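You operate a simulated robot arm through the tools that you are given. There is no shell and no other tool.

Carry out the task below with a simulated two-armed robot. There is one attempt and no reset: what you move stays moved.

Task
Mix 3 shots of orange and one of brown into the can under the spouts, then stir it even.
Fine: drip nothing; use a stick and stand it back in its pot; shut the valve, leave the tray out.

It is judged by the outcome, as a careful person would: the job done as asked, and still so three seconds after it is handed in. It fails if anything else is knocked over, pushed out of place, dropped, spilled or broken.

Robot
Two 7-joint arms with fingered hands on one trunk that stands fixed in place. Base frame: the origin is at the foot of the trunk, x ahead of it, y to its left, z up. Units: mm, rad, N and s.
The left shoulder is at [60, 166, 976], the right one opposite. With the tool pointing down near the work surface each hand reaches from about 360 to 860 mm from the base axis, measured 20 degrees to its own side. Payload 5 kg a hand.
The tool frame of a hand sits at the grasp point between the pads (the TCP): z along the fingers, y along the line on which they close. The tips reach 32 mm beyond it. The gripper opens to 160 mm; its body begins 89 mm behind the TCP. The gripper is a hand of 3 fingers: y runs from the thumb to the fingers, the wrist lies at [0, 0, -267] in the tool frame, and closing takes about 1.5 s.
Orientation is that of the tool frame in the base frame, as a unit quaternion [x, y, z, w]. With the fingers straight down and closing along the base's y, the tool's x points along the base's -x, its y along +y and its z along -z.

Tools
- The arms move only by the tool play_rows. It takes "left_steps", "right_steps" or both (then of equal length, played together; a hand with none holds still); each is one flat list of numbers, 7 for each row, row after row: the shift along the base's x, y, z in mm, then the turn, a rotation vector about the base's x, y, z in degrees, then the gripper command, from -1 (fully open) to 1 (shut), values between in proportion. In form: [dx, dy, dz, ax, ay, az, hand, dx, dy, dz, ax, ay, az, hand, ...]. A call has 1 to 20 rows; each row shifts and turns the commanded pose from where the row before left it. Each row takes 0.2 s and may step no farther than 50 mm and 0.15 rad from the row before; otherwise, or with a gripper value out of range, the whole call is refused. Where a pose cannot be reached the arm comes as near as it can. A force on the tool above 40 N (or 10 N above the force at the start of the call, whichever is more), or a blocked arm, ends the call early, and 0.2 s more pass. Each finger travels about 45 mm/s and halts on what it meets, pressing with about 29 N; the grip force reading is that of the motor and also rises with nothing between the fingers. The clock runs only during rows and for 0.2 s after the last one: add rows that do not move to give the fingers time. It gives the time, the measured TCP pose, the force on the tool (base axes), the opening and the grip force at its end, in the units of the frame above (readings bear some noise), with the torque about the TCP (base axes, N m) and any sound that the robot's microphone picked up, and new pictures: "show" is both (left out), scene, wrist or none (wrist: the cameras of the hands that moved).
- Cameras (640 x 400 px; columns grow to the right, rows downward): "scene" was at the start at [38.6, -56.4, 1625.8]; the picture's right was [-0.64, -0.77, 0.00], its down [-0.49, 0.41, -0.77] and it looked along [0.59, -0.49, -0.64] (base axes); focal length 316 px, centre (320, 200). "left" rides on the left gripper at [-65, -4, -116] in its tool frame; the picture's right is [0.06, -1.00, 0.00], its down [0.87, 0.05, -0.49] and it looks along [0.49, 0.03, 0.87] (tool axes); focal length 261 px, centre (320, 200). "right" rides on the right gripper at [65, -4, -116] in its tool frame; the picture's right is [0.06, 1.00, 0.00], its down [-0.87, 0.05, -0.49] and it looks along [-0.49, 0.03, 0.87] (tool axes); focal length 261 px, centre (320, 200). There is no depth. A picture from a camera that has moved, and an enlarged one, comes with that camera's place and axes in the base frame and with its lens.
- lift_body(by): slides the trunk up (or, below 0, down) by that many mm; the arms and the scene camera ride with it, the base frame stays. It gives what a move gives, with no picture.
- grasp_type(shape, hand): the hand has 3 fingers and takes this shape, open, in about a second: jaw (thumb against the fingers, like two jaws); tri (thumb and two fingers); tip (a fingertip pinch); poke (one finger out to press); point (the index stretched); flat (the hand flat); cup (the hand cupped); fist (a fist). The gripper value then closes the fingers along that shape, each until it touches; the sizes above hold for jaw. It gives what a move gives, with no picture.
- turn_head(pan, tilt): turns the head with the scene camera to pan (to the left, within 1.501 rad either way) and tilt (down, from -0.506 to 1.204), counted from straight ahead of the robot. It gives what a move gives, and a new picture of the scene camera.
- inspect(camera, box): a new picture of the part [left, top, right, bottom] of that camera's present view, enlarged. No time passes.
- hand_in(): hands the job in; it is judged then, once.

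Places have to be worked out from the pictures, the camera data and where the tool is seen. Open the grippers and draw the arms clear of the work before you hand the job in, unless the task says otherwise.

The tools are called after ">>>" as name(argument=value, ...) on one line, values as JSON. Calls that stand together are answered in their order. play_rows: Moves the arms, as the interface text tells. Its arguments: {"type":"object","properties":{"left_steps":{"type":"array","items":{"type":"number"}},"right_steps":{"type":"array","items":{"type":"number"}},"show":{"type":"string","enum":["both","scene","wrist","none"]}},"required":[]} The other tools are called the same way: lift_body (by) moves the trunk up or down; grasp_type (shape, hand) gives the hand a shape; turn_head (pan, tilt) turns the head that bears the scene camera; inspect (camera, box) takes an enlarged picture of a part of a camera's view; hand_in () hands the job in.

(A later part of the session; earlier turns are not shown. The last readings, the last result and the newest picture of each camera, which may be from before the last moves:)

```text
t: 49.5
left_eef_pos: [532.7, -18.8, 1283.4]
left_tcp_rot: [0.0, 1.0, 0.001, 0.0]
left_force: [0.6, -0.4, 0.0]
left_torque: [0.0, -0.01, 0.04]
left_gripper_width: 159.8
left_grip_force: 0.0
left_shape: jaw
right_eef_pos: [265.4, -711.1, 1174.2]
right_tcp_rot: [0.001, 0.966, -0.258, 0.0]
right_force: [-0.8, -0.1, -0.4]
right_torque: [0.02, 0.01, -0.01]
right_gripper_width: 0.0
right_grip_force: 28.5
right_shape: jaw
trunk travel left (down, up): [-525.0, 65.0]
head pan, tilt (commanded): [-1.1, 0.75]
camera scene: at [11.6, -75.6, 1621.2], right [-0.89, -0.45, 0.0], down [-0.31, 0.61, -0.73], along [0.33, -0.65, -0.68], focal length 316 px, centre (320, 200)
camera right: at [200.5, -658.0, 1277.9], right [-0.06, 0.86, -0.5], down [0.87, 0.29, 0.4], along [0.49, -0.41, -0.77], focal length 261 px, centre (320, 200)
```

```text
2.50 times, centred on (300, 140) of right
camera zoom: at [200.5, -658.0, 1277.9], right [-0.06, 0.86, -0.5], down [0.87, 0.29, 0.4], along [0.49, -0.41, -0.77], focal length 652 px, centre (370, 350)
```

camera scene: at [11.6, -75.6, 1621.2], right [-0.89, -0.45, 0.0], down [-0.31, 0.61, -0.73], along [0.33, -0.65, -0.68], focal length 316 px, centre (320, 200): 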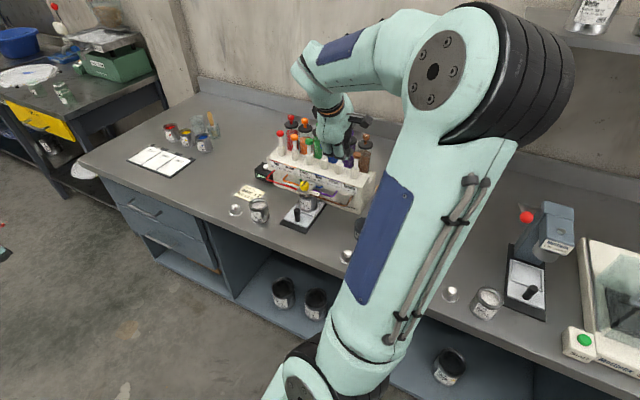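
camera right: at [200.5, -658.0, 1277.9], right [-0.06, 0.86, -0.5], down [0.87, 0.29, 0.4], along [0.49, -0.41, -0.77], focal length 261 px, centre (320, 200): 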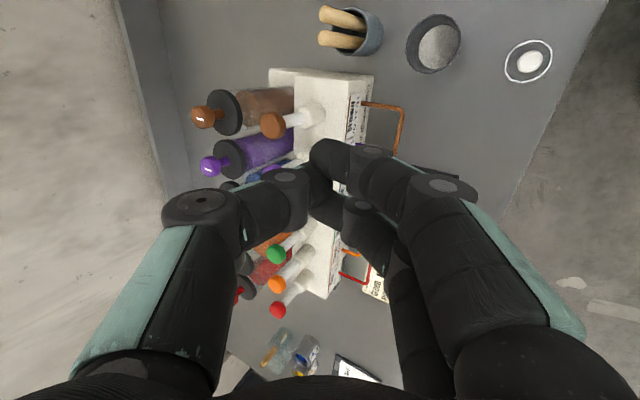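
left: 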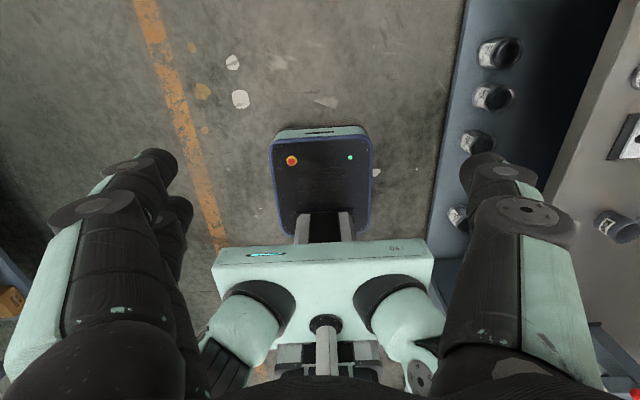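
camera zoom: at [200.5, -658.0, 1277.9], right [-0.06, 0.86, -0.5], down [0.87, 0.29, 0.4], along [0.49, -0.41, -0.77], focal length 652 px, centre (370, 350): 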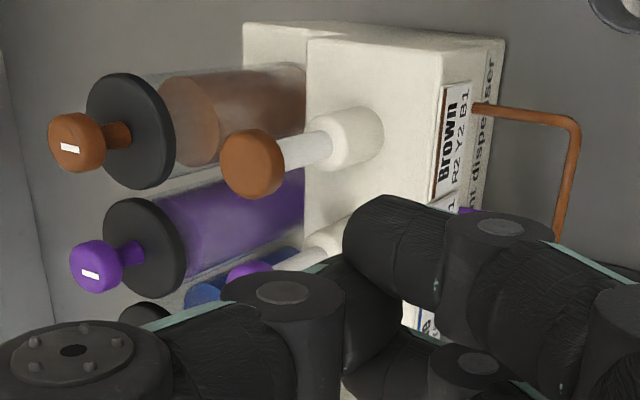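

Brown's knob is at x≈264; I'm lined up. I move over it and stop just above contact height.

>>> play_rows(right_steps=[0, -30, 0, 0, 0, 0, 1, 0, -30, 0, 0, 0, 0, 1, 0, -30, -5, 0, 0, 0, 1, 0, -10, -15, 0, 0, 0, 1, 0, 0, -16, 0, 0, 0, 1, 0, 0, -12, 0, 0, 0, 1, 0, 0, -8, 0, 0, 0, 1])

>>> inspect(camera="right", box=[240, 80, 440, 240])

>>> inspect(camera="scene", box=[260, 80, 420, 220])

```text
t: 51.1
left_eef_pos: [532.1, -18.9, 1284.9]
left_tcp_rot: [0.0, 1.0, 0.0, 0.0]
left_force: [0.9, -0.7, 0.3]
left_torque: [0.01, -0.04, -0.02]
left_gripper_width: 160.0
left_grip_force: 0.1
left_shape: jaw
right_eef_pos: [265.9, -810.8, 1117.1]
right_tcp_rot: [0.0, 0.966, -0.258, 0.001]
right_force: [-0.3, 0.0, 0.0]
right_torque: [0.01, -0.01, -0.01]
right_gripper_width: 0.2
right_grip_force: 29.1
right_shape: jaw
trunk travel left (down, up): [-525.0, 65.0]
head pan, tilt (commanded): [-1.1, 0.75]
camera scene: at [11.2, -75.7, 1621.3], right [-0.89, -0.45, 0.0], down [-0.31, 0.61, -0.73], along [0.33, -0.65, -0.68], focal length 316 px, centre (320, 200)
camera right: at [200.1, -758.0, 1221.8], right [-0.06, 0.86, -0.5], down [0.87, 0.29, 0.4], along [0.49, -0.41, -0.77], focal length 261 px, centre (320, 200)
```

scene: 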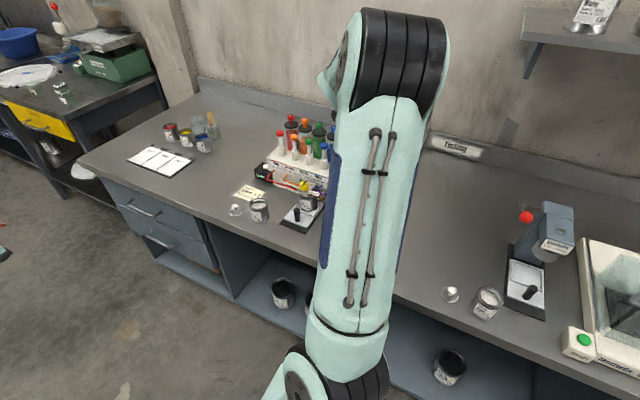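
right: 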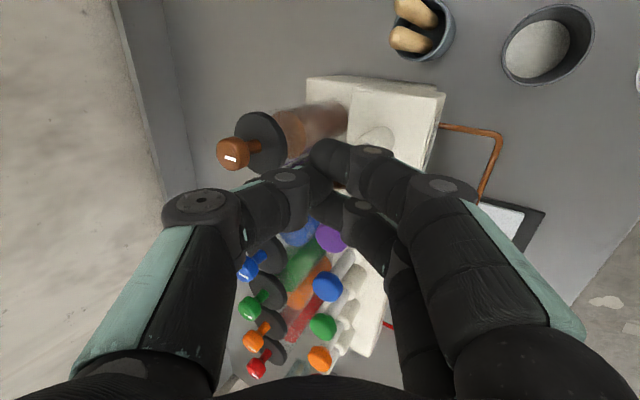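

```text
2.50 times, centred on (340, 160) of right
camera zoom: at [200.1, -758.0, 1221.8], right [-0.06, 0.86, -0.5], down [0.87, 0.29, 0.4], along [0.49, -0.41, -0.77], focal length 652 px, centre (270, 300)
```

zoom: 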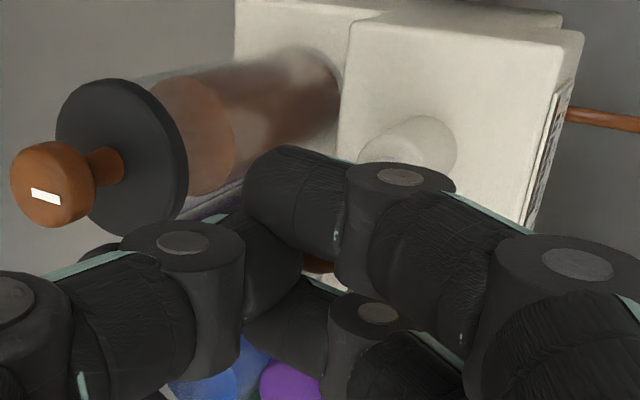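

```text
2.86 times, centred on (340, 150) of scene
camera zoom: at [11.2, -75.7, 1621.3], right [-0.89, -0.45, 0.0], down [-0.31, 0.61, -0.73], along [0.33, -0.65, -0.68], focal length 903 px, centre (263, 343)
```

zoom: 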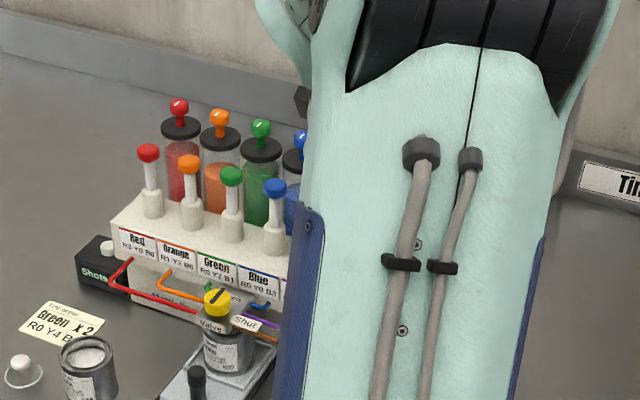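

Same picture geometry as with orange, with brown showing under the fingertips. I press brown once fully and rise.

>>> play_rows(right_steps=[0, 0, -6, 0, 0, 0, 1, 0, 0, -4, 0, 0, 0, 1, 0, 0, -3, 0, 0, 0, 1, 0, 0, -3, 0, 0, 0, 1, 0, 0, -3, 0, 0, 0, 1, 0, 0, -3, 0, 0, 0, 1, 0, 0, -3, 0, 0, 0, 1, 0, 0, -3, 0, 0, 0, 1, 0, 0, -3, 0, 0, 0, 1, 0, 0, -4, 0, 0, 0, 1, 0, 0, 0, 0, 0, 0, 1], show="none")

>>> play_rows(right_steps=[0, 0, 2, 0, 0, 0, 1, 0, 0, 5, 0, 0, 0, 1, 0, 0, 5, 0, 0, 0, 1, 0, 0, 5, 0, 0, 0, 1, 0, 0, 8, 0, 0, 0, 1, 0, 0, 10, 0, 0, 0, 1, 0, 0, 20, 0, 0, 0, 1, 0, 20, 20, 0, 0, 0, 0.8, 0, 30, 0, 0, 0, 0, 0.5, 0, 30, 0, 0, 0, 0, 0, 0, 20, 0, 0, 0, 0, 0, 0, 0, 0, 0, 0, 0, 0])

>>> inspect(camera="right", box=[180, 40, 420, 300])

```text
t: 53.5
left_eef_pos: [530.9, -16.4, 1284.7]
left_tcp_rot: [0.0, 1.0, -0.001, 0.001]
left_force: [0.1, 1.2, 0.3]
left_torque: [0.02, -0.01, 0.02]
left_gripper_width: 159.9
left_grip_force: 0.0
left_shape: jaw
right_eef_pos: [264.4, -809.7, 1087.0]
right_tcp_rot: [0.001, 0.965, -0.26, 0.001]
right_force: [0.1, 5.3, 29.2]
right_torque: [-0.08, 0.03, 0.0]
right_gripper_width: 0.2
right_grip_force: 29.5
right_shape: jaw
trunk travel left (down, up): [-525.0, 65.0]
head pan, tilt (commanded): [-1.1, 0.75]
```

```text
t: 56.1
left_eef_pos: [530.8, -18.7, 1283.7]
left_tcp_rot: [0.0, 1.0, 0.0, 0.0]
left_force: [0.3, 0.3, 0.6]
left_torque: [-0.01, 0.01, -0.02]
left_gripper_width: 159.7
left_grip_force: 0.0
left_shape: jaw
right_eef_pos: [265.7, -711.0, 1158.9]
right_tcp_rot: [0.0, 0.966, -0.258, 0.001]
right_force: [-0.1, 1.3, 0.2]
right_torque: [-0.02, -0.02, -0.04]
right_gripper_width: 78.8
right_grip_force: 0.1
right_shape: jaw
trunk travel left (down, up): [-525.0, 65.0]
head pan, tilt (commanded): [-1.1, 0.75]
camera scene: at [11.1, -75.6, 1621.3], right [-0.89, -0.45, 0.0], down [-0.31, 0.61, -0.73], along [0.33, -0.65, -0.68], focal length 316 px, centre (320, 200)
camera right: at [200.3, -658.4, 1262.2], right [-0.06, 0.86, -0.5], down [0.87, 0.29, 0.4], along [0.49, -0.41, -0.77], focal length 261 px, centre (320, 200)
```

scene: 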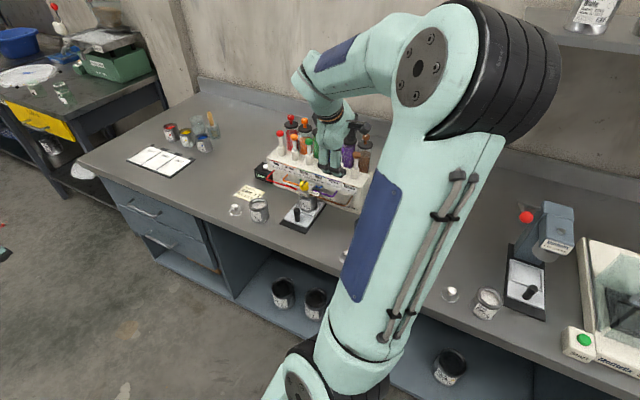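
right: 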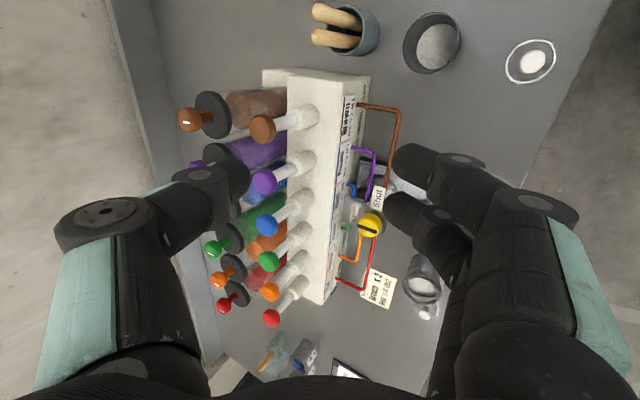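

```text
1.54 times, centred on (300, 170) of right
camera zoom: at [200.3, -658.4, 1262.2], right [-0.06, 0.86, -0.5], down [0.87, 0.29, 0.4], along [0.49, -0.41, -0.77], focal length 401 px, centre (351, 246)
```

zoom: 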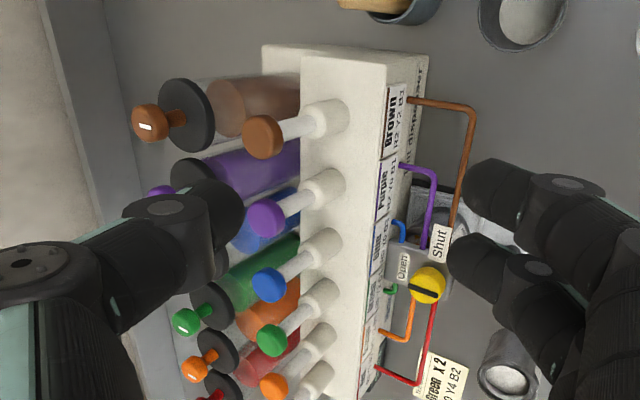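

Brown bottomed at the same height and force. Next I bring the hand upright over the valve (yaw -35°), keeping the jaw open to read the counter on the way.

>>> play_rows(right_steps=[20, 0, 5, 7.5, 0, 0, -0.2, 20, 0, 5, 7.5, 0, 0, -0.2, 20, 0, 5, 7.5, 0, 0, -0.2, 20, 0, 5, 7.5, 0, 0, -0.2, 10.8, -4.5, 0, 0, 0, -7, -0.2, 10.8, -4.5, 0, 0, 0, -7, -0.2, 10.8, -4.5, 0, 0, 0, -7, -0.2, 10.8, -4.5, 0, 0, 0, -7, -0.2, 10.8, -4.5, 0, 0, 0, -7, -0.2])

>>> inspect(camera="right", box=[220, 80, 440, 280])

```text
t: 58.1
left_eef_pos: [531.0, -18.1, 1282.9]
left_tcp_rot: [0.0, 1.0, 0.0, 0.0]
left_force: [1.3, 0.1, 0.3]
left_torque: [0.01, -0.01, 0.03]
left_gripper_width: 160.0
left_grip_force: 0.1
left_shape: jaw
right_eef_pos: [400.0, -733.5, 1178.5]
right_tcp_rot: [0.303, 0.953, 0.0, 0.0]
right_force: [0.9, 0.6, -0.4]
right_torque: [0.01, 0.0, 0.0]
right_gripper_width: 95.5
right_grip_force: 0.0
right_shape: jaw
trunk travel left (down, up): [-525.0, 65.0]
head pan, tilt (commanded): [-1.1, 0.75]
camera scene: at [11.4, -75.6, 1621.3], right [-0.89, -0.45, 0.0], down [-0.31, 0.61, -0.73], along [0.33, -0.65, -0.68], focal length 316 px, centre (320, 200)
camera right: at [343.5, -700.5, 1295.8], right [0.52, 0.85, 0.0], down [0.74, -0.46, 0.49], along [0.42, -0.26, -0.87], focal length 261 px, centre (320, 200)
```

scene: 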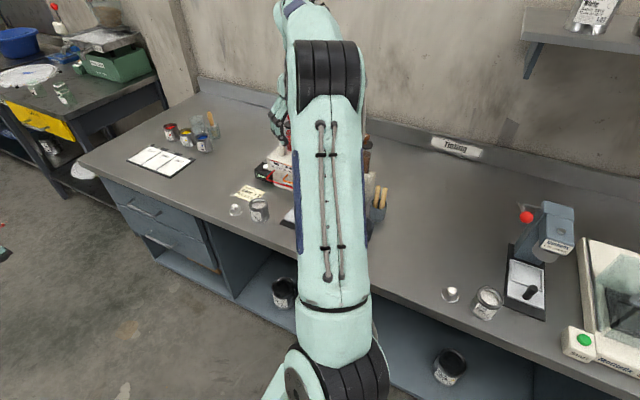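
right: 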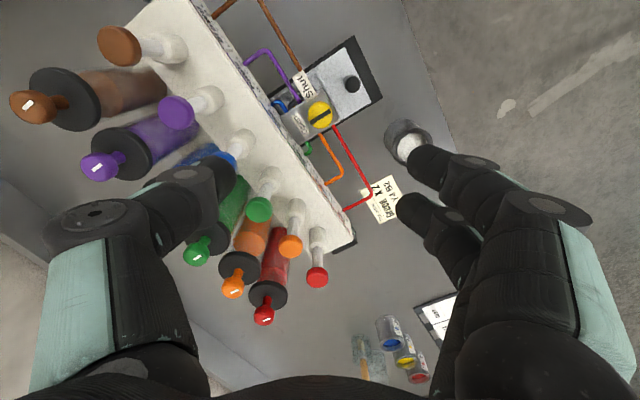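

```text
2.00 times, centred on (330, 180) of right
camera zoom: at [343.5, -700.5, 1295.8], right [0.52, 0.85, 0.0], down [0.74, -0.46, 0.49], along [0.42, -0.26, -0.87], focal length 521 px, centre (300, 240)
```

zoom: 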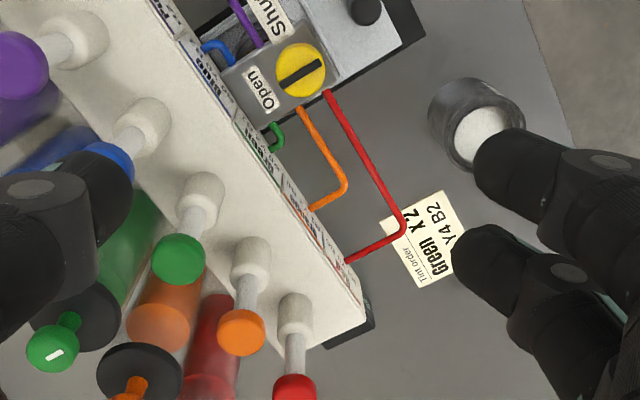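

>>> inspect(camera="right", box=[325, 215, 375, 260])

>>> inspect(camera="scene", box=[250, 140, 330, 220])

```text
8.89 times, centred on (350, 238) of right
camera zoom: at [343.5, -700.5, 1295.8], right [0.52, 0.85, 0.0], down [0.74, -0.46, 0.49], along [0.42, -0.26, -0.87], focal length 2317 px, centre (53, -133)
```

zoom: 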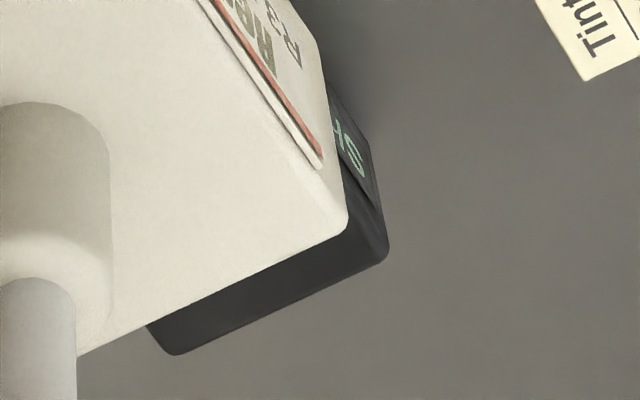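

```text
5.00 times, centred on (290, 180) of scene
camera zoom: at [11.4, -75.6, 1621.3], right [-0.89, -0.45, 0.0], down [-0.31, 0.61, -0.73], along [0.33, -0.65, -0.68], focal length 1580 px, centre (470, 300)
```

zoom: 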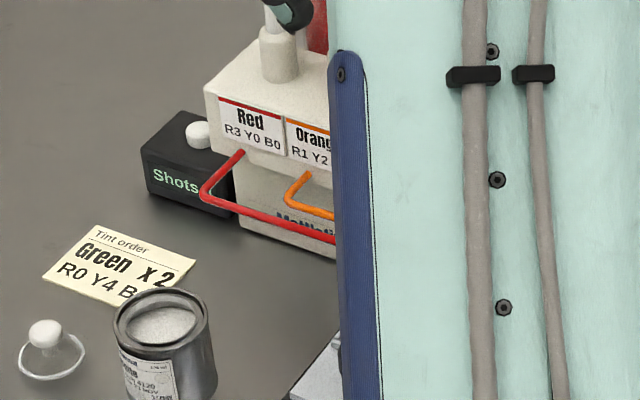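

The counter face is hidden from here; before shutting the valve I slide the hand back in +y to read it.

>>> play_rows(right_steps=[0, 40, 10, 0, 0, 0, -0.2, 0, 40, 10, 0, 0, 0, -0.2, 0, 40, 0, 0, 0, 0, -0.2, 0, 40, 0, 0, 0, 0, -0.2], show="wrist")

>>> inspect(camera="right", box=[250, 200, 330, 270])

```text
t: 59.1
left_eef_pos: [531.0, -17.9, 1284.7]
left_tcp_rot: [0.0, 1.0, 0.0, 0.0]
left_force: [0.0, 0.1, -0.4]
left_torque: [-0.02, 0.0, 0.03]
left_gripper_width: 159.8
left_grip_force: 0.1
left_shape: jaw
right_eef_pos: [399.0, -572.2, 1198.6]
right_tcp_rot: [0.302, 0.953, -0.001, 0.001]
right_force: [0.4, -0.7, -0.8]
right_torque: [-0.03, 0.03, 0.0]
right_gripper_width: 95.3
right_grip_force: 0.0
right_shape: jaw
trunk travel left (down, up): [-525.0, 65.0]
head pan, tilt (commanded): [-1.1, 0.75]
camera right: at [343.9, -538.6, 1315.3], right [0.52, 0.85, 0.0], down [0.74, -0.46, 0.49], along [0.42, -0.26, -0.87], focal length 261 px, centre (320, 200)
```

right: 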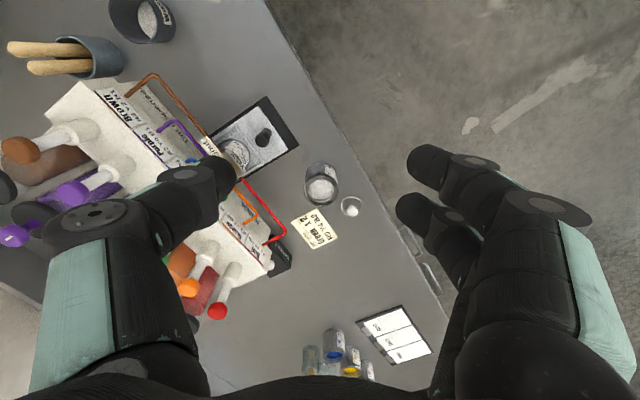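

```text
5.71 times, centred on (290, 235) of right
camera zoom: at [343.9, -538.6, 1315.3], right [0.52, 0.85, 0.0], down [0.74, -0.46, 0.49], along [0.42, -0.26, -0.87], focal length 1489 px, centre (491, 0)
```

zoom: 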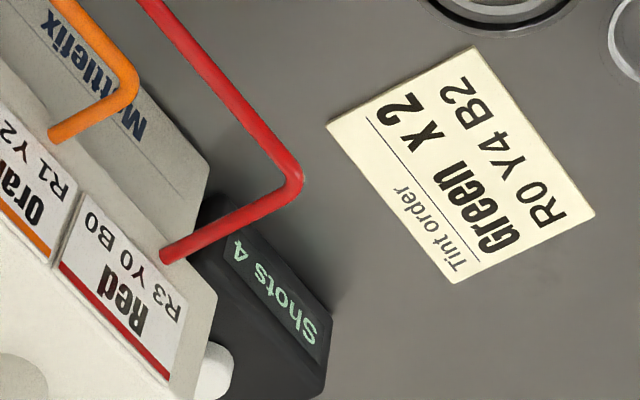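

"Shots 4": all four shots counted. I look at the can under the valve for the colour and any drips before shutting.

>>> inspect(camera="right", box=[195, 90, 305, 200])

```text
3.64 times, centred on (250, 145) of right
camera zoom: at [343.9, -538.6, 1315.3], right [0.52, 0.85, 0.0], down [0.74, -0.46, 0.49], along [0.42, -0.26, -0.87], focal length 948 px, centre (574, 400)
```

zoom: 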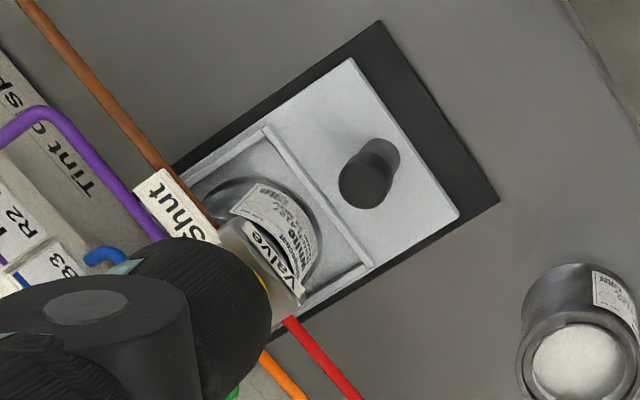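

No drips visible. I return above the valve knob with a narrowed jaw.

>>> play_rows(right_steps=[0, -40, 0, 0, 0, 0, 0.2, 0, -40, 0, 0, 0, 0, 0.4, 0, -40, -10, 0, 0, 0, 0.5, 0, -40, -10, 0, 0, 0, 0.5, 0, 0, -30, 0, 0, 0, 0.5, 0, 0, -30, 0, 0, 0, 0.5, 0, 0, -30, 0, 0, 0, 0.5, 0, 0, -27, 0, 0, 0, 0.5, 0, 0, 0, 0, 0, 0, 0.5], show="wrist")

>>> inspect(camera="right", box=[220, 80, 440, 240])

```text
t: 61.1
left_eef_pos: [532.3, -19.0, 1284.7]
left_tcp_rot: [0.0, 1.0, 0.0, 0.001]
left_force: [-0.2, 0.1, -0.3]
left_torque: [-0.04, -0.03, -0.02]
left_gripper_width: 160.0
left_grip_force: 0.0
left_shape: jaw
right_eef_pos: [399.7, -733.2, 1062.5]
right_tcp_rot: [0.3, 0.954, 0.0, 0.0]
right_force: [0.1, 0.3, -0.3]
right_torque: [-0.01, 0.0, 0.01]
right_gripper_width: 40.5
right_grip_force: 0.0
right_shape: jaw
trunk travel left (down, up): [-525.0, 65.0]
head pan, tilt (commanded): [-1.1, 0.75]
camera right: at [343.2, -699.7, 1178.9], right [0.52, 0.85, 0.0], down [0.74, -0.45, 0.49], along [0.42, -0.26, -0.87], focal length 261 px, centre (320, 200)
```

right: 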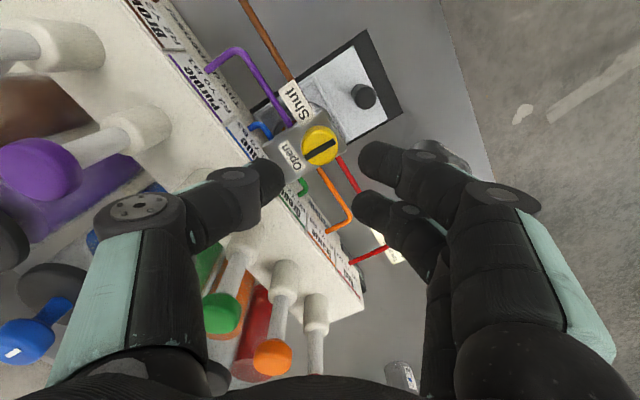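

```text
2.50 times, centred on (330, 160) of right
camera zoom: at [343.2, -699.7, 1178.9], right [0.52, 0.85, 0.0], down [0.74, -0.45, 0.49], along [0.42, -0.26, -0.87], focal length 652 px, centre (295, 300)
```

zoom: 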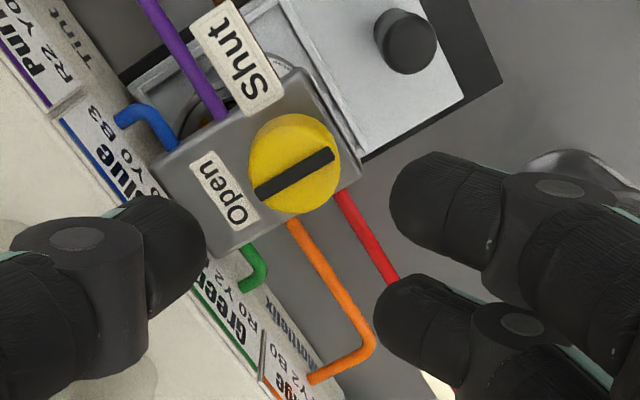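

Exactly where I released before. I lower onto the knob, close, and start turning it back (-90° about z).

>>> play_rows(right_steps=[0, 0, -20, 0, 0, 0, 0.5, 0, 0, -20, 0, 0, 0, 0.5, 0, 0, -12, 0, 0, 0, 0.5, 0, 0, -10, 0, 0, 0, 0.5, 0, 0, 0, 0, 0, 0, 1, 0, 0, 0, 0, 0, 0, 1, 0, 0, 0, 0, 0, 0, 1, 0, 0, 0, 0, 0, -6, 1, 0, 0, 0, 0, 0, -6, 1, 0, 0, 0, 0, 0, -6, 1, 0, 0, 0, 0, 0, -6, 1, 0, 0, 0, 0, 0, -6, 1], show="wrist")

>>> inspect(camera="right", box=[220, 100, 440, 260])

```text
t: 63.7
left_eef_pos: [531.5, -19.0, 1284.4]
left_tcp_rot: [0.0, 1.0, 0.0, 0.001]
left_force: [0.1, -0.1, 0.1]
left_torque: [-0.01, -0.01, -0.01]
left_gripper_width: 160.2
left_grip_force: 0.0
left_shape: jaw
right_eef_pos: [399.5, -733.2, 998.5]
right_tcp_rot: [0.538, 0.843, 0.0, 0.0]
right_force: [-0.6, 3.8, -0.5]
right_torque: [0.09, 0.05, 0.01]
right_gripper_width: 18.2
right_grip_force: 28.8
right_shape: jaw
trunk travel left (down, up): [-525.0, 65.0]
head pan, tilt (commanded): [-1.1, 0.75]
camera right: at [367.9, -677.0, 1116.6], right [0.88, 0.48, 0.0], down [0.41, -0.77, 0.49], along [0.23, -0.43, -0.87], focal length 261 px, centre (320, 200)
```

right: 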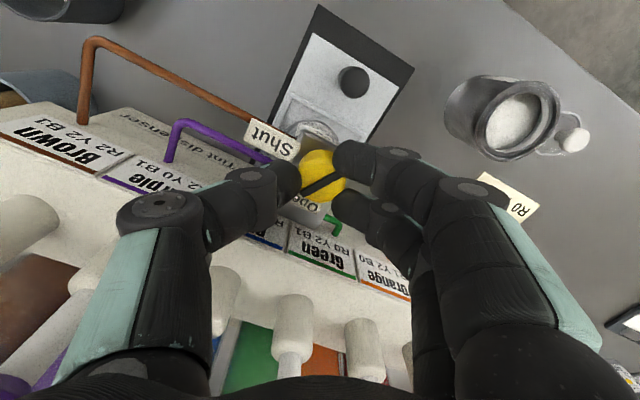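

```text
2.50 times, centred on (330, 180) of right
camera zoom: at [367.9, -677.0, 1116.6], right [0.88, 0.48, 0.0], down [0.41, -0.77, 0.49], along [0.23, -0.43, -0.87], focal length 652 px, centre (295, 250)
```

zoom: 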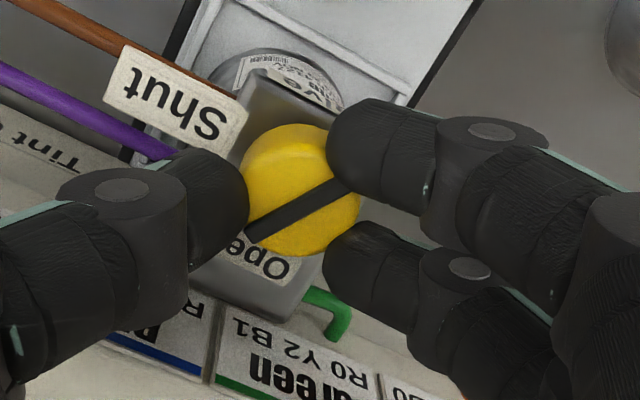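

Turning along well. I continue another 63°.

>>> play_rows(right_steps=[0, 0, 0, 0, 0, -7, 1, 0, 0, 0, 0, 0, -7, 1, 0, 0, 0, 0, 0, -7, 1, 0, 0, 0, 0, 0, -7, 1, 0, 0, 0, 0, 0, -7, 1, 0, 0, 0, 0, 0, -7, 1, 0, 0, 0, 0, 0, -7, 1, 0, 0, 0, 0, 0, -7, 1, 0, 0, 0, 0, 0, -7, 1, 0, 0, 0, 0, 0, 0, 1], show="wrist")

>>> inspect(camera="right", box=[220, 100, 440, 260])

```text
t: 65.9
left_eef_pos: [531.9, -17.8, 1283.2]
left_tcp_rot: [0.001, 1.0, 0.001, 0.001]
left_force: [0.2, 0.8, -0.5]
left_torque: [0.0, -0.02, 0.02]
left_gripper_width: 159.8
left_grip_force: 0.1
left_shape: jaw
right_eef_pos: [399.3, -731.9, 1000.9]
right_tcp_rot: [0.899, 0.437, 0.001, 0.001]
right_force: [2.2, 6.7, -1.2]
right_torque: [0.19, -0.01, 0.3]
right_gripper_width: 17.8
right_grip_force: 28.8
right_shape: jaw
trunk travel left (down, up): [-525.0, 65.0]
head pan, tilt (commanded): [-1.1, 0.75]
camera right: at [436.9, -680.1, 1116.7], right [0.82, -0.57, 0.0], down [-0.49, -0.72, 0.49], along [-0.28, -0.41, -0.87], focal length 261 px, centre (320, 200)
```

right: 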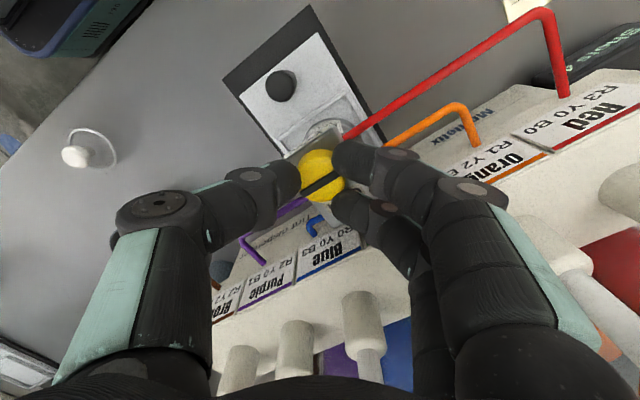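

```text
2.50 times, centred on (330, 180) of right
camera zoom: at [436.9, -680.1, 1116.7], right [0.82, -0.57, 0.0], down [-0.49, -0.72, 0.49], along [-0.28, -0.41, -0.87], focal length 652 px, centre (295, 250)
```

zoom: 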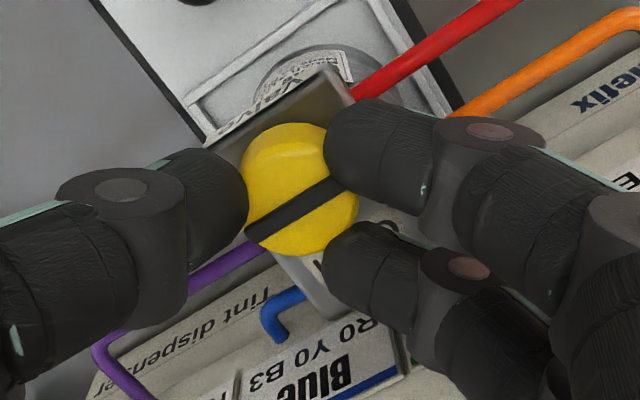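

A torque of 0.3 N·m shows the shut stop. I release and lift to check the pointer.

>>> play_rows(right_steps=[0, 0, 0, 0, 0, 0, 0.55, 0, 0, 0, 0, 0, 0, 0.5, 0, 0, 0, 0, 0, 0, 0.5, 0, 0, 12, 0, 0, 0, 0.5, 0, 0, 20, 0, 0, 0, 0.5, 0, 0, 30, 0, 0, 0, 0.5], show="wrist")

>>> inspect(camera="right", box=[220, 80, 440, 240])

```text
t: 67.3
left_eef_pos: [531.6, -18.3, 1284.5]
left_tcp_rot: [0.0, 1.0, 0.0, 0.0]
left_force: [-1.0, 0.9, -0.1]
left_torque: [-0.03, 0.0, -0.02]
left_gripper_width: 160.0
left_grip_force: 0.0
left_shape: jaw
right_eef_pos: [397.3, -732.7, 1062.8]
right_tcp_rot: [0.899, 0.437, 0.0, 0.001]
right_force: [-0.4, 0.0, 0.0]
right_torque: [0.03, -0.03, -0.01]
right_gripper_width: 39.6
right_grip_force: 0.1
right_shape: jaw
trunk travel left (down, up): [-525.0, 65.0]
head pan, tilt (commanded): [-1.1, 0.75]
camera right: at [436.0, -680.0, 1179.5], right [0.82, -0.57, 0.0], down [-0.49, -0.72, 0.49], along [-0.28, -0.41, -0.87], focal length 261 px, centre (320, 200)
```

right: 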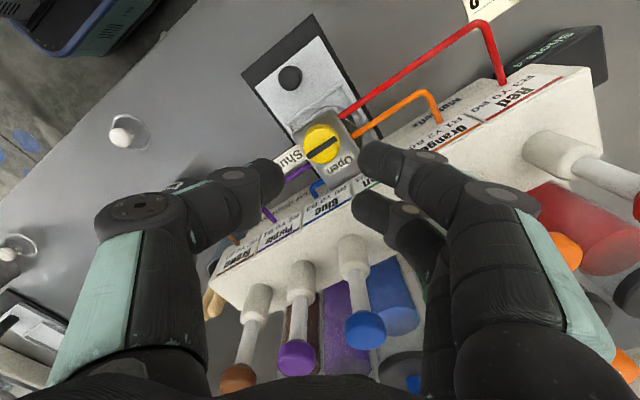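

```text
2.50 times, centred on (330, 160) of right
camera zoom: at [436.0, -680.0, 1179.5], right [0.82, -0.57, 0.0], down [-0.49, -0.72, 0.49], along [-0.28, -0.41, -0.87], focal length 652 px, centre (295, 300)
```

zoom: 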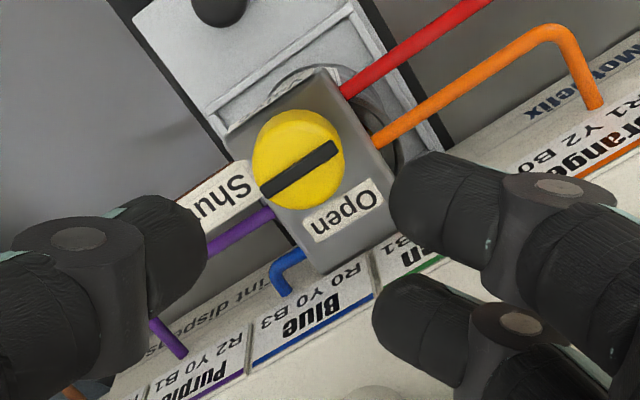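

>>> inspect(camera="right", box=[290, 105, 370, 185])

```text
5.00 times, centred on (330, 145) of right
camera zoom: at [436.0, -680.0, 1179.5], right [0.82, -0.57, 0.0], down [-0.49, -0.72, 0.49], along [-0.28, -0.41, -0.87], focal length 1303 px, centre (270, 475)
```

zoom: 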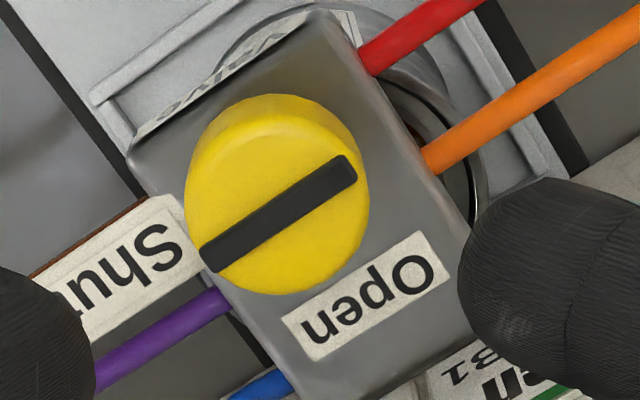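

The bar is square with the block, pointing at "Shut". Next the tray: I back off, turn the hand to yaw -90° with a slight lean so it clears the valve, and look at the tray handle.

>>> play_rows(right_steps=[0, 0, 30, 0, 0, 0, 0.3, 0, 0, 30, 0, 0, 0, 0.3, 0, 18, 0, 0, 0, 7.6, 0.2, 0, 18, 0, 0, 0, 7.6, 0.2, 0, 18, 0, 0, 0, 7.6, 0.2, 0, 18, -10, 0, 0, 7.6, 0.2, 0, 18, -20, 0, 0, 7.6, 0.2, 0, 0, -20, -6, 0, 0, 0.2, 0, 0, -20, -6, 0, 0, 0.2])

>>> inspect(camera="right", box=[240, 60, 420, 260])

```text
t: 69.3
left_eef_pos: [532.3, -19.2, 1283.6]
left_tcp_rot: [0.0, 1.0, 0.0, 0.0]
left_force: [0.0, -0.3, 0.5]
left_torque: [0.02, 0.01, 0.03]
left_gripper_width: 159.8
left_grip_force: 0.0
left_shape: jaw
right_eef_pos: [399.7, -643.5, 1052.2]
right_tcp_rot: [0.704, 0.703, -0.074, 0.076]
right_force: [0.4, -0.4, 0.0]
right_torque: [-0.02, 0.0, 0.01]
right_gripper_width: 63.2
right_grip_force: 0.0
right_shape: jaw
trunk travel left (down, up): [-525.0, 65.0]
head pan, tilt (commanded): [-1.1, 0.75]
camera scene: at [11.4, -75.3, 1621.3], right [-0.89, -0.45, 0.0], down [-0.31, 0.61, -0.73], along [0.33, -0.65, -0.68], focal length 316 px, centre (320, 200)
camera right: at [395.0, -556.8, 1152.1], right [1.0, 0.06, -0.01], down [0.05, -0.75, 0.66], along [0.03, -0.66, -0.75], focal length 261 px, centre (320, 200)
```

scene: 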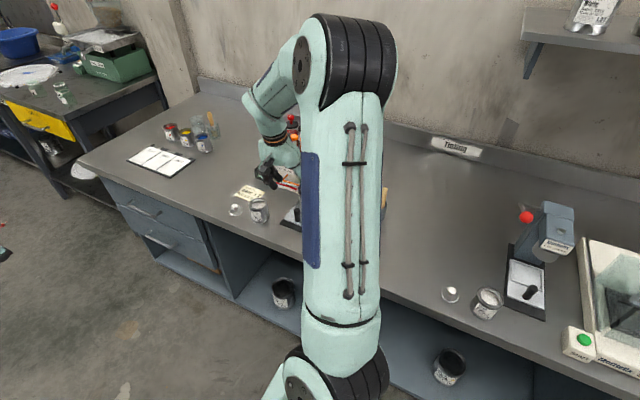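
right: 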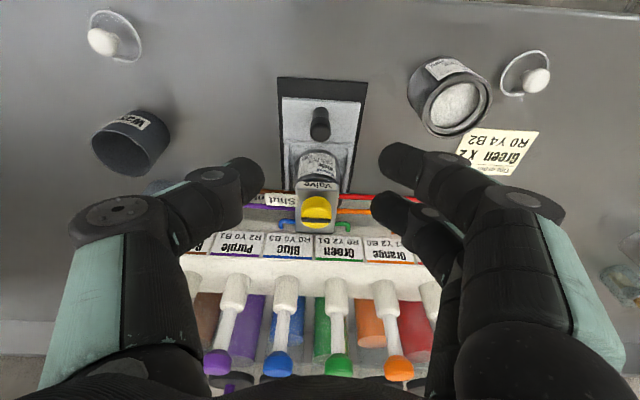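

```text
2.00 times, centred on (330, 160) of right
camera zoom: at [395.0, -556.8, 1152.1], right [1.0, 0.06, -0.01], down [0.05, -0.75, 0.66], along [0.03, -0.66, -0.75], focal length 521 px, centre (300, 280)
```

zoom: 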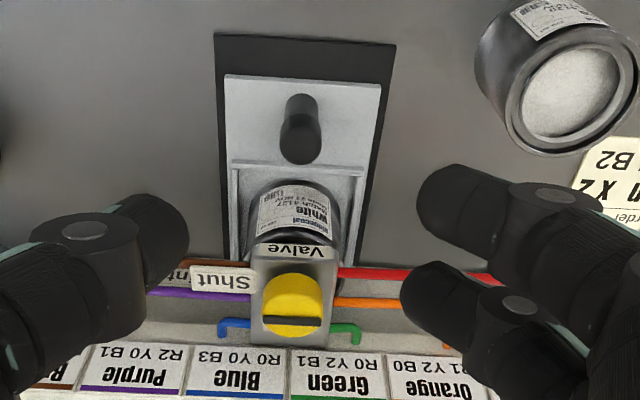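

Handle at ≈[400,-681], top z≈910, Ø≈22, with the can only ~9 mm behind it. A yaw of -75° without lean gives the fingers the best clearance, so I align that way above the handle.

>>> play_rows(right_steps=[0, 0, 0, 6, 0, 0, 0.3, 0, 0, 0, 6, 0, 0, 0.3, 0, -12, 0, 0, 0, 7.5, 0.4, 0, -12, 0, 0, 0, 7.5, 0.4, 0, -13.5, -10, 0, 0, 0, 0.4, 0, 0, -30, 0, 0, 0, 0.4, 0, 0, -30, 0, 0, 0, 0.4, 0, 0, -20, 0, 0, 0, 0.4, 0, 0, 0, 0, 0, 0, 0.4], show="wrist")

>>> inspect(camera="right", box=[220, 80, 440, 260])

```text
t: 71.3
left_eef_pos: [532.0, -19.5, 1286.1]
left_tcp_rot: [0.0, 1.0, -0.001, 0.0]
left_force: [-0.4, -0.2, -0.5]
left_torque: [-0.01, -0.03, -0.01]
left_gripper_width: 159.9
left_grip_force: 0.1
left_shape: jaw
right_eef_pos: [398.2, -680.4, 960.9]
right_tcp_rot: [0.609, 0.793, 0.001, 0.002]
right_force: [0.3, 0.3, 0.6]
right_torque: [-0.02, 0.01, 0.0]
right_gripper_width: 48.3
right_grip_force: 0.1
right_shape: jaw
trunk travel left (down, up): [-525.0, 65.0]
head pan, tilt (commanded): [-1.1, 0.75]
camera right: at [377.7, -620.0, 1078.3], right [0.95, 0.32, 0.0], down [0.28, -0.83, 0.49], along [0.16, -0.47, -0.87], focal length 261 px, centre (320, 200)
```

right: 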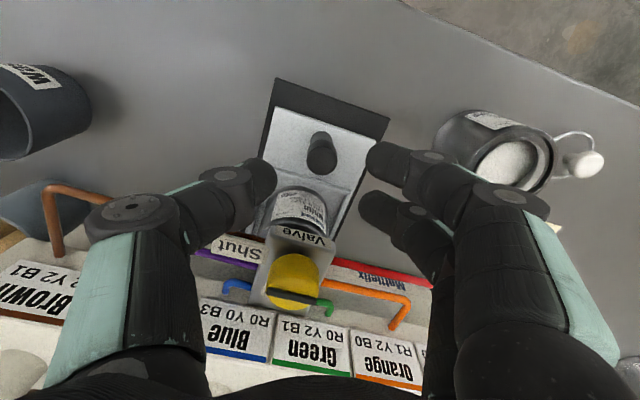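

```text
2.22 times, centred on (330, 170) of right
camera zoom: at [377.7, -620.0, 1078.3], right [0.95, 0.32, 0.0], down [0.28, -0.83, 0.49], along [0.16, -0.47, -0.87], focal length 579 px, centre (298, 267)
```

zoom: 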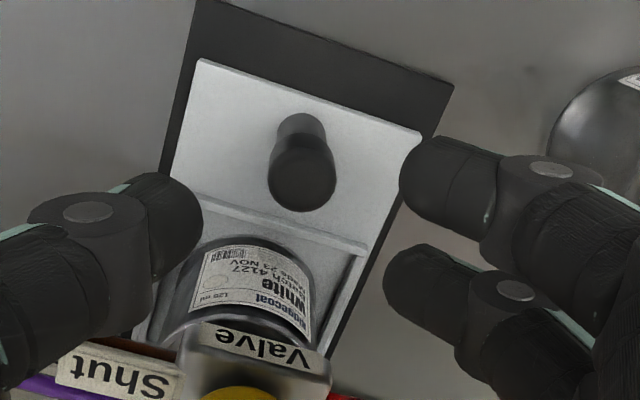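

Handle is on the tool axis (≈[400,-681]). I lower around it and close the jaw.

>>> play_rows(right_steps=[0.5, -0.5, -12, 0, 0, 0, 0.4, 0, 0, -12, 0, 0, 0, 0.4, 0, 0, -12, 0, 0, 0, 0.4, 0, 0, -12, 0, 0, 0, 0.4, 0, 0, 0, 0, 0, 0, 0.4], show="wrist")

>>> inspect(camera="right", box=[220, 80, 440, 260])

```text
t: 72.5
left_eef_pos: [531.8, -18.9, 1283.9]
left_tcp_rot: [0.0, 1.0, 0.0, -0.001]
left_force: [-0.8, 0.1, 0.3]
left_torque: [0.0, 0.01, 0.0]
left_gripper_width: 159.8
left_grip_force: 0.0
left_shape: jaw
right_eef_pos: [399.7, -680.0, 915.0]
right_tcp_rot: [0.609, 0.793, 0.0, -0.001]
right_force: [0.0, 0.8, -0.5]
right_torque: [0.02, 0.0, 0.0]
right_gripper_width: 48.3
right_grip_force: 0.0
right_shape: jaw
trunk travel left (down, up): [-525.0, 65.0]
head pan, tilt (commanded): [-1.1, 0.75]
camera right: at [379.0, -620.4, 1030.8], right [0.95, 0.32, 0.0], down [0.28, -0.83, 0.49], along [0.16, -0.47, -0.87], focal length 261 px, centre (320, 200)
```

right: 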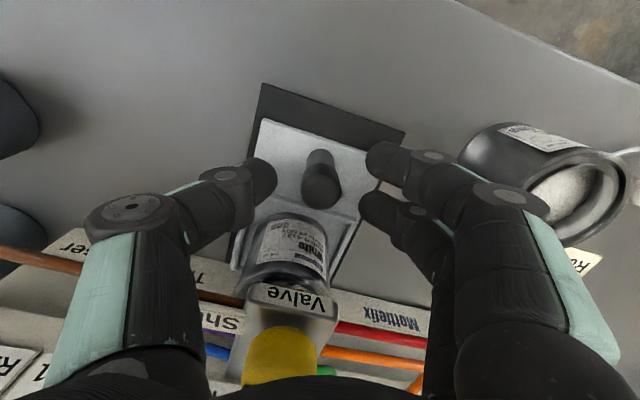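

```text
2.22 times, centred on (330, 170) of right
camera zoom: at [379.0, -620.4, 1030.8], right [0.95, 0.32, 0.0], down [0.28, -0.83, 0.49], along [0.16, -0.47, -0.87], focal length 579 px, centre (298, 267)
```

zoom: 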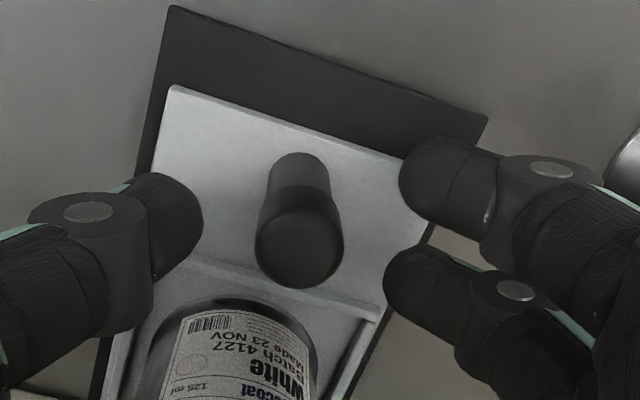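

The jaw straddles the handle with clearance from the can. I close on it.

>>> play_rows(right_steps=[0, 0, 0, 0, 0, 0, 0.7, 0, 0, 0, 0, 0, 0, 1, 0, 0, 0, 0, 0, 0, 1, 0, 0, 0, 0, 0, 0, 1], show="wrist")

>>> inspect(camera="right", box=[220, 80, 440, 260])

```text
t: 73.5
left_eef_pos: [532.3, -19.2, 1283.0]
left_tcp_rot: [0.0, 1.0, 0.0, 0.0]
left_force: [-0.4, -1.1, -0.3]
left_torque: [0.0, -0.02, 0.04]
left_gripper_width: 160.1
left_grip_force: 0.0
left_shape: jaw
right_eef_pos: [400.1, -681.6, 913.5]
right_tcp_rot: [0.61, 0.793, 0.0, 0.0]
right_force: [-0.5, -0.2, -2.5]
right_torque: [0.02, 0.0, -0.01]
right_gripper_width: 8.9
right_grip_force: 29.4
right_shape: jaw
trunk travel left (down, up): [-525.0, 65.0]
head pan, tilt (commanded): [-1.1, 0.75]
camera right: at [378.8, -620.8, 1030.6], right [0.95, 0.32, 0.0], down [0.28, -0.83, 0.49], along [0.16, -0.47, -0.87], focal length 261 px, centre (320, 200)
```

right: 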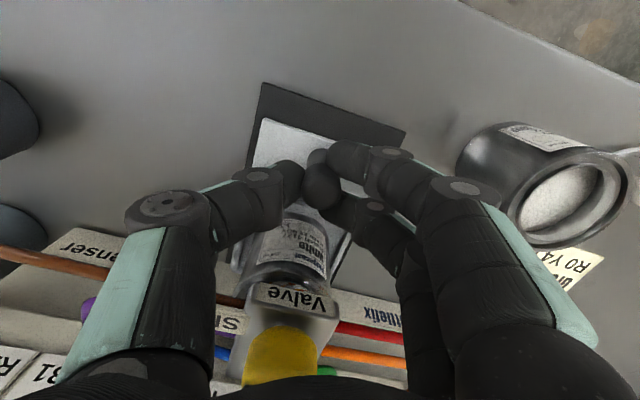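

```text
2.22 times, centred on (330, 170) of right
camera zoom: at [378.8, -620.8, 1030.6], right [0.95, 0.32, 0.0], down [0.28, -0.83, 0.49], along [0.16, -0.47, -0.87], focal length 579 px, centre (298, 267)
```

zoom: 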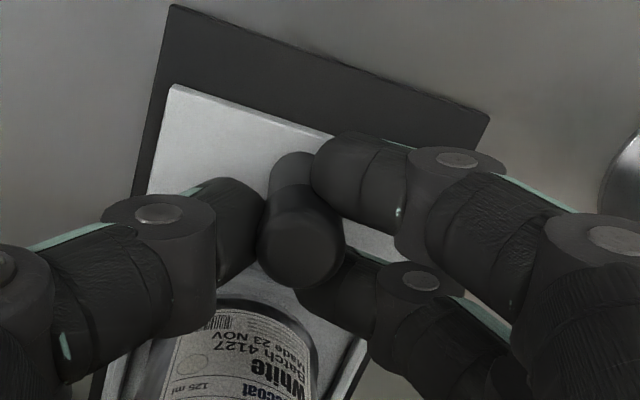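

Handle gripped (29 N). I pull the tray slowly toward +y, 30 mm first.

>>> play_rows(right_steps=[0, 2, 0, 0, 0, 0, 1, 0, 4, 0, 0, 0, 0, 1, 0, 5, 0, 0, 0, 0, 1, 0, 5, 0, 0, 0, 0, 1, 0, 5, 0, 0, 0, 0, 1, 0, 5, 0, 0, 0, 0, 1, 0, 4, 0, 0, 0, 0, 1], show="wrist")

```text
t: 75.1
left_eef_pos: [530.6, -18.7, 1284.6]
left_tcp_rot: [0.0, 1.0, 0.0, 0.001]
left_force: [1.2, 0.1, 0.0]
left_torque: [0.0, 0.0, 0.01]
left_gripper_width: 159.9
left_grip_force: 0.1
left_shape: jaw
right_eef_pos: [399.5, -650.8, 913.6]
right_tcp_rot: [0.609, 0.793, 0.001, 0.0]
right_force: [-2.5, 0.6, -2.8]
right_torque: [0.06, 0.01, -0.01]
right_gripper_width: 8.8
right_grip_force: 29.1
right_shape: jaw
trunk travel left (down, up): [-525.0, 65.0]
head pan, tilt (commanded): [-1.1, 0.75]
camera right: at [378.8, -589.9, 1030.6], right [0.95, 0.32, 0.0], down [0.28, -0.83, 0.49], along [0.16, -0.47, -0.87], focal length 261 px, centre (320, 200)
```

right: 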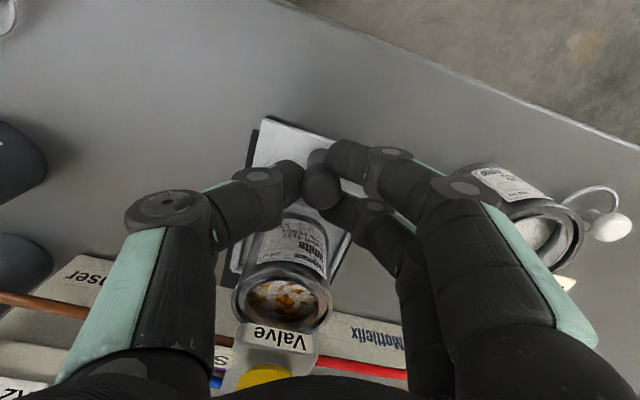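

The tray slides with the can and the orange/brown swirls are in it. I keep pulling toward the end of its travel.

>>> play_rows(right_steps=[0, 3, 0, 0, 0, 0, 1, 0, 5, 0, 0, 0, 0, 1, 0, 5, 0, 0, 0, 0, 1, 0, 5, 0, 0, 0, 0, 1, 0, 5, 0, 0, 0, 0, 1, 0, 4, 0, 0, 0, 0, 1, 0, 3, 0, 0, 0, 0, 1], show="wrist")

```text
t: 76.7
left_eef_pos: [530.9, -18.6, 1284.9]
left_tcp_rot: [0.0, 1.0, 0.0, 0.0]
left_force: [0.1, 0.0, 0.6]
left_torque: [-0.01, -0.03, -0.01]
left_gripper_width: 159.8
left_grip_force: 0.0
left_shape: jaw
right_eef_pos: [400.9, -620.9, 914.3]
right_tcp_rot: [0.609, 0.793, 0.0, 0.001]
right_force: [-2.3, 0.3, -1.2]
right_torque: [0.02, 0.09, 0.03]
right_gripper_width: 8.8
right_grip_force: 29.0
right_shape: jaw
trunk travel left (down, up): [-525.0, 65.0]
head pan, tilt (commanded): [-1.1, 0.75]
camera right: at [378.8, -560.5, 1030.5], right [0.95, 0.32, 0.0], down [0.28, -0.83, 0.49], along [0.16, -0.47, -0.87], focal length 261 px, centre (320, 200)
```

right: 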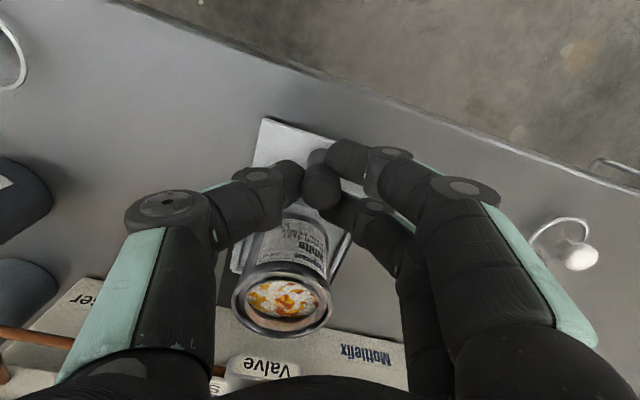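

Still free. I continue gently to find the stop.

>>> play_rows(right_steps=[0, 3, 0, 0, 0, 0, 1, 0, 4, 0, 0, 0, 0, 1, 0, 4, 0, 0, 0, 0, 1, 0, 4, 0, 0, 0, 0, 1, 0, 3, 0, 0, 0, 0, 1], show="wrist")

```text
t: 77.9
left_eef_pos: [532.0, -19.4, 1284.2]
left_tcp_rot: [0.0, 1.0, 0.001, 0.0]
left_force: [-0.9, 0.3, 0.1]
left_torque: [0.02, 0.03, 0.02]
left_gripper_width: 159.7
left_grip_force: 0.0
left_shape: jaw
right_eef_pos: [399.7, -602.3, 912.9]
right_tcp_rot: [0.609, 0.793, 0.0, 0.0]
right_force: [-1.6, -1.2, 0.6]
right_torque: [-0.01, 0.01, 0.03]
right_gripper_width: 8.7
right_grip_force: 29.2
right_shape: jaw
trunk travel left (down, up): [-525.0, 65.0]
head pan, tilt (commanded): [-1.1, 0.75]
camera right: at [378.8, -542.4, 1030.5], right [0.95, 0.32, 0.0], down [0.28, -0.83, 0.49], along [0.16, -0.47, -0.87], focal length 261 px, centre (320, 200)
```

right: 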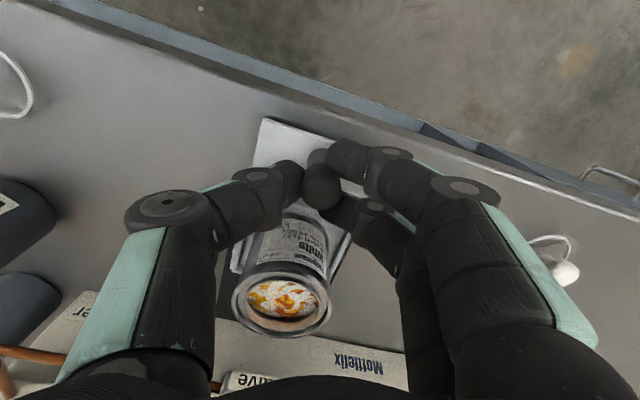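

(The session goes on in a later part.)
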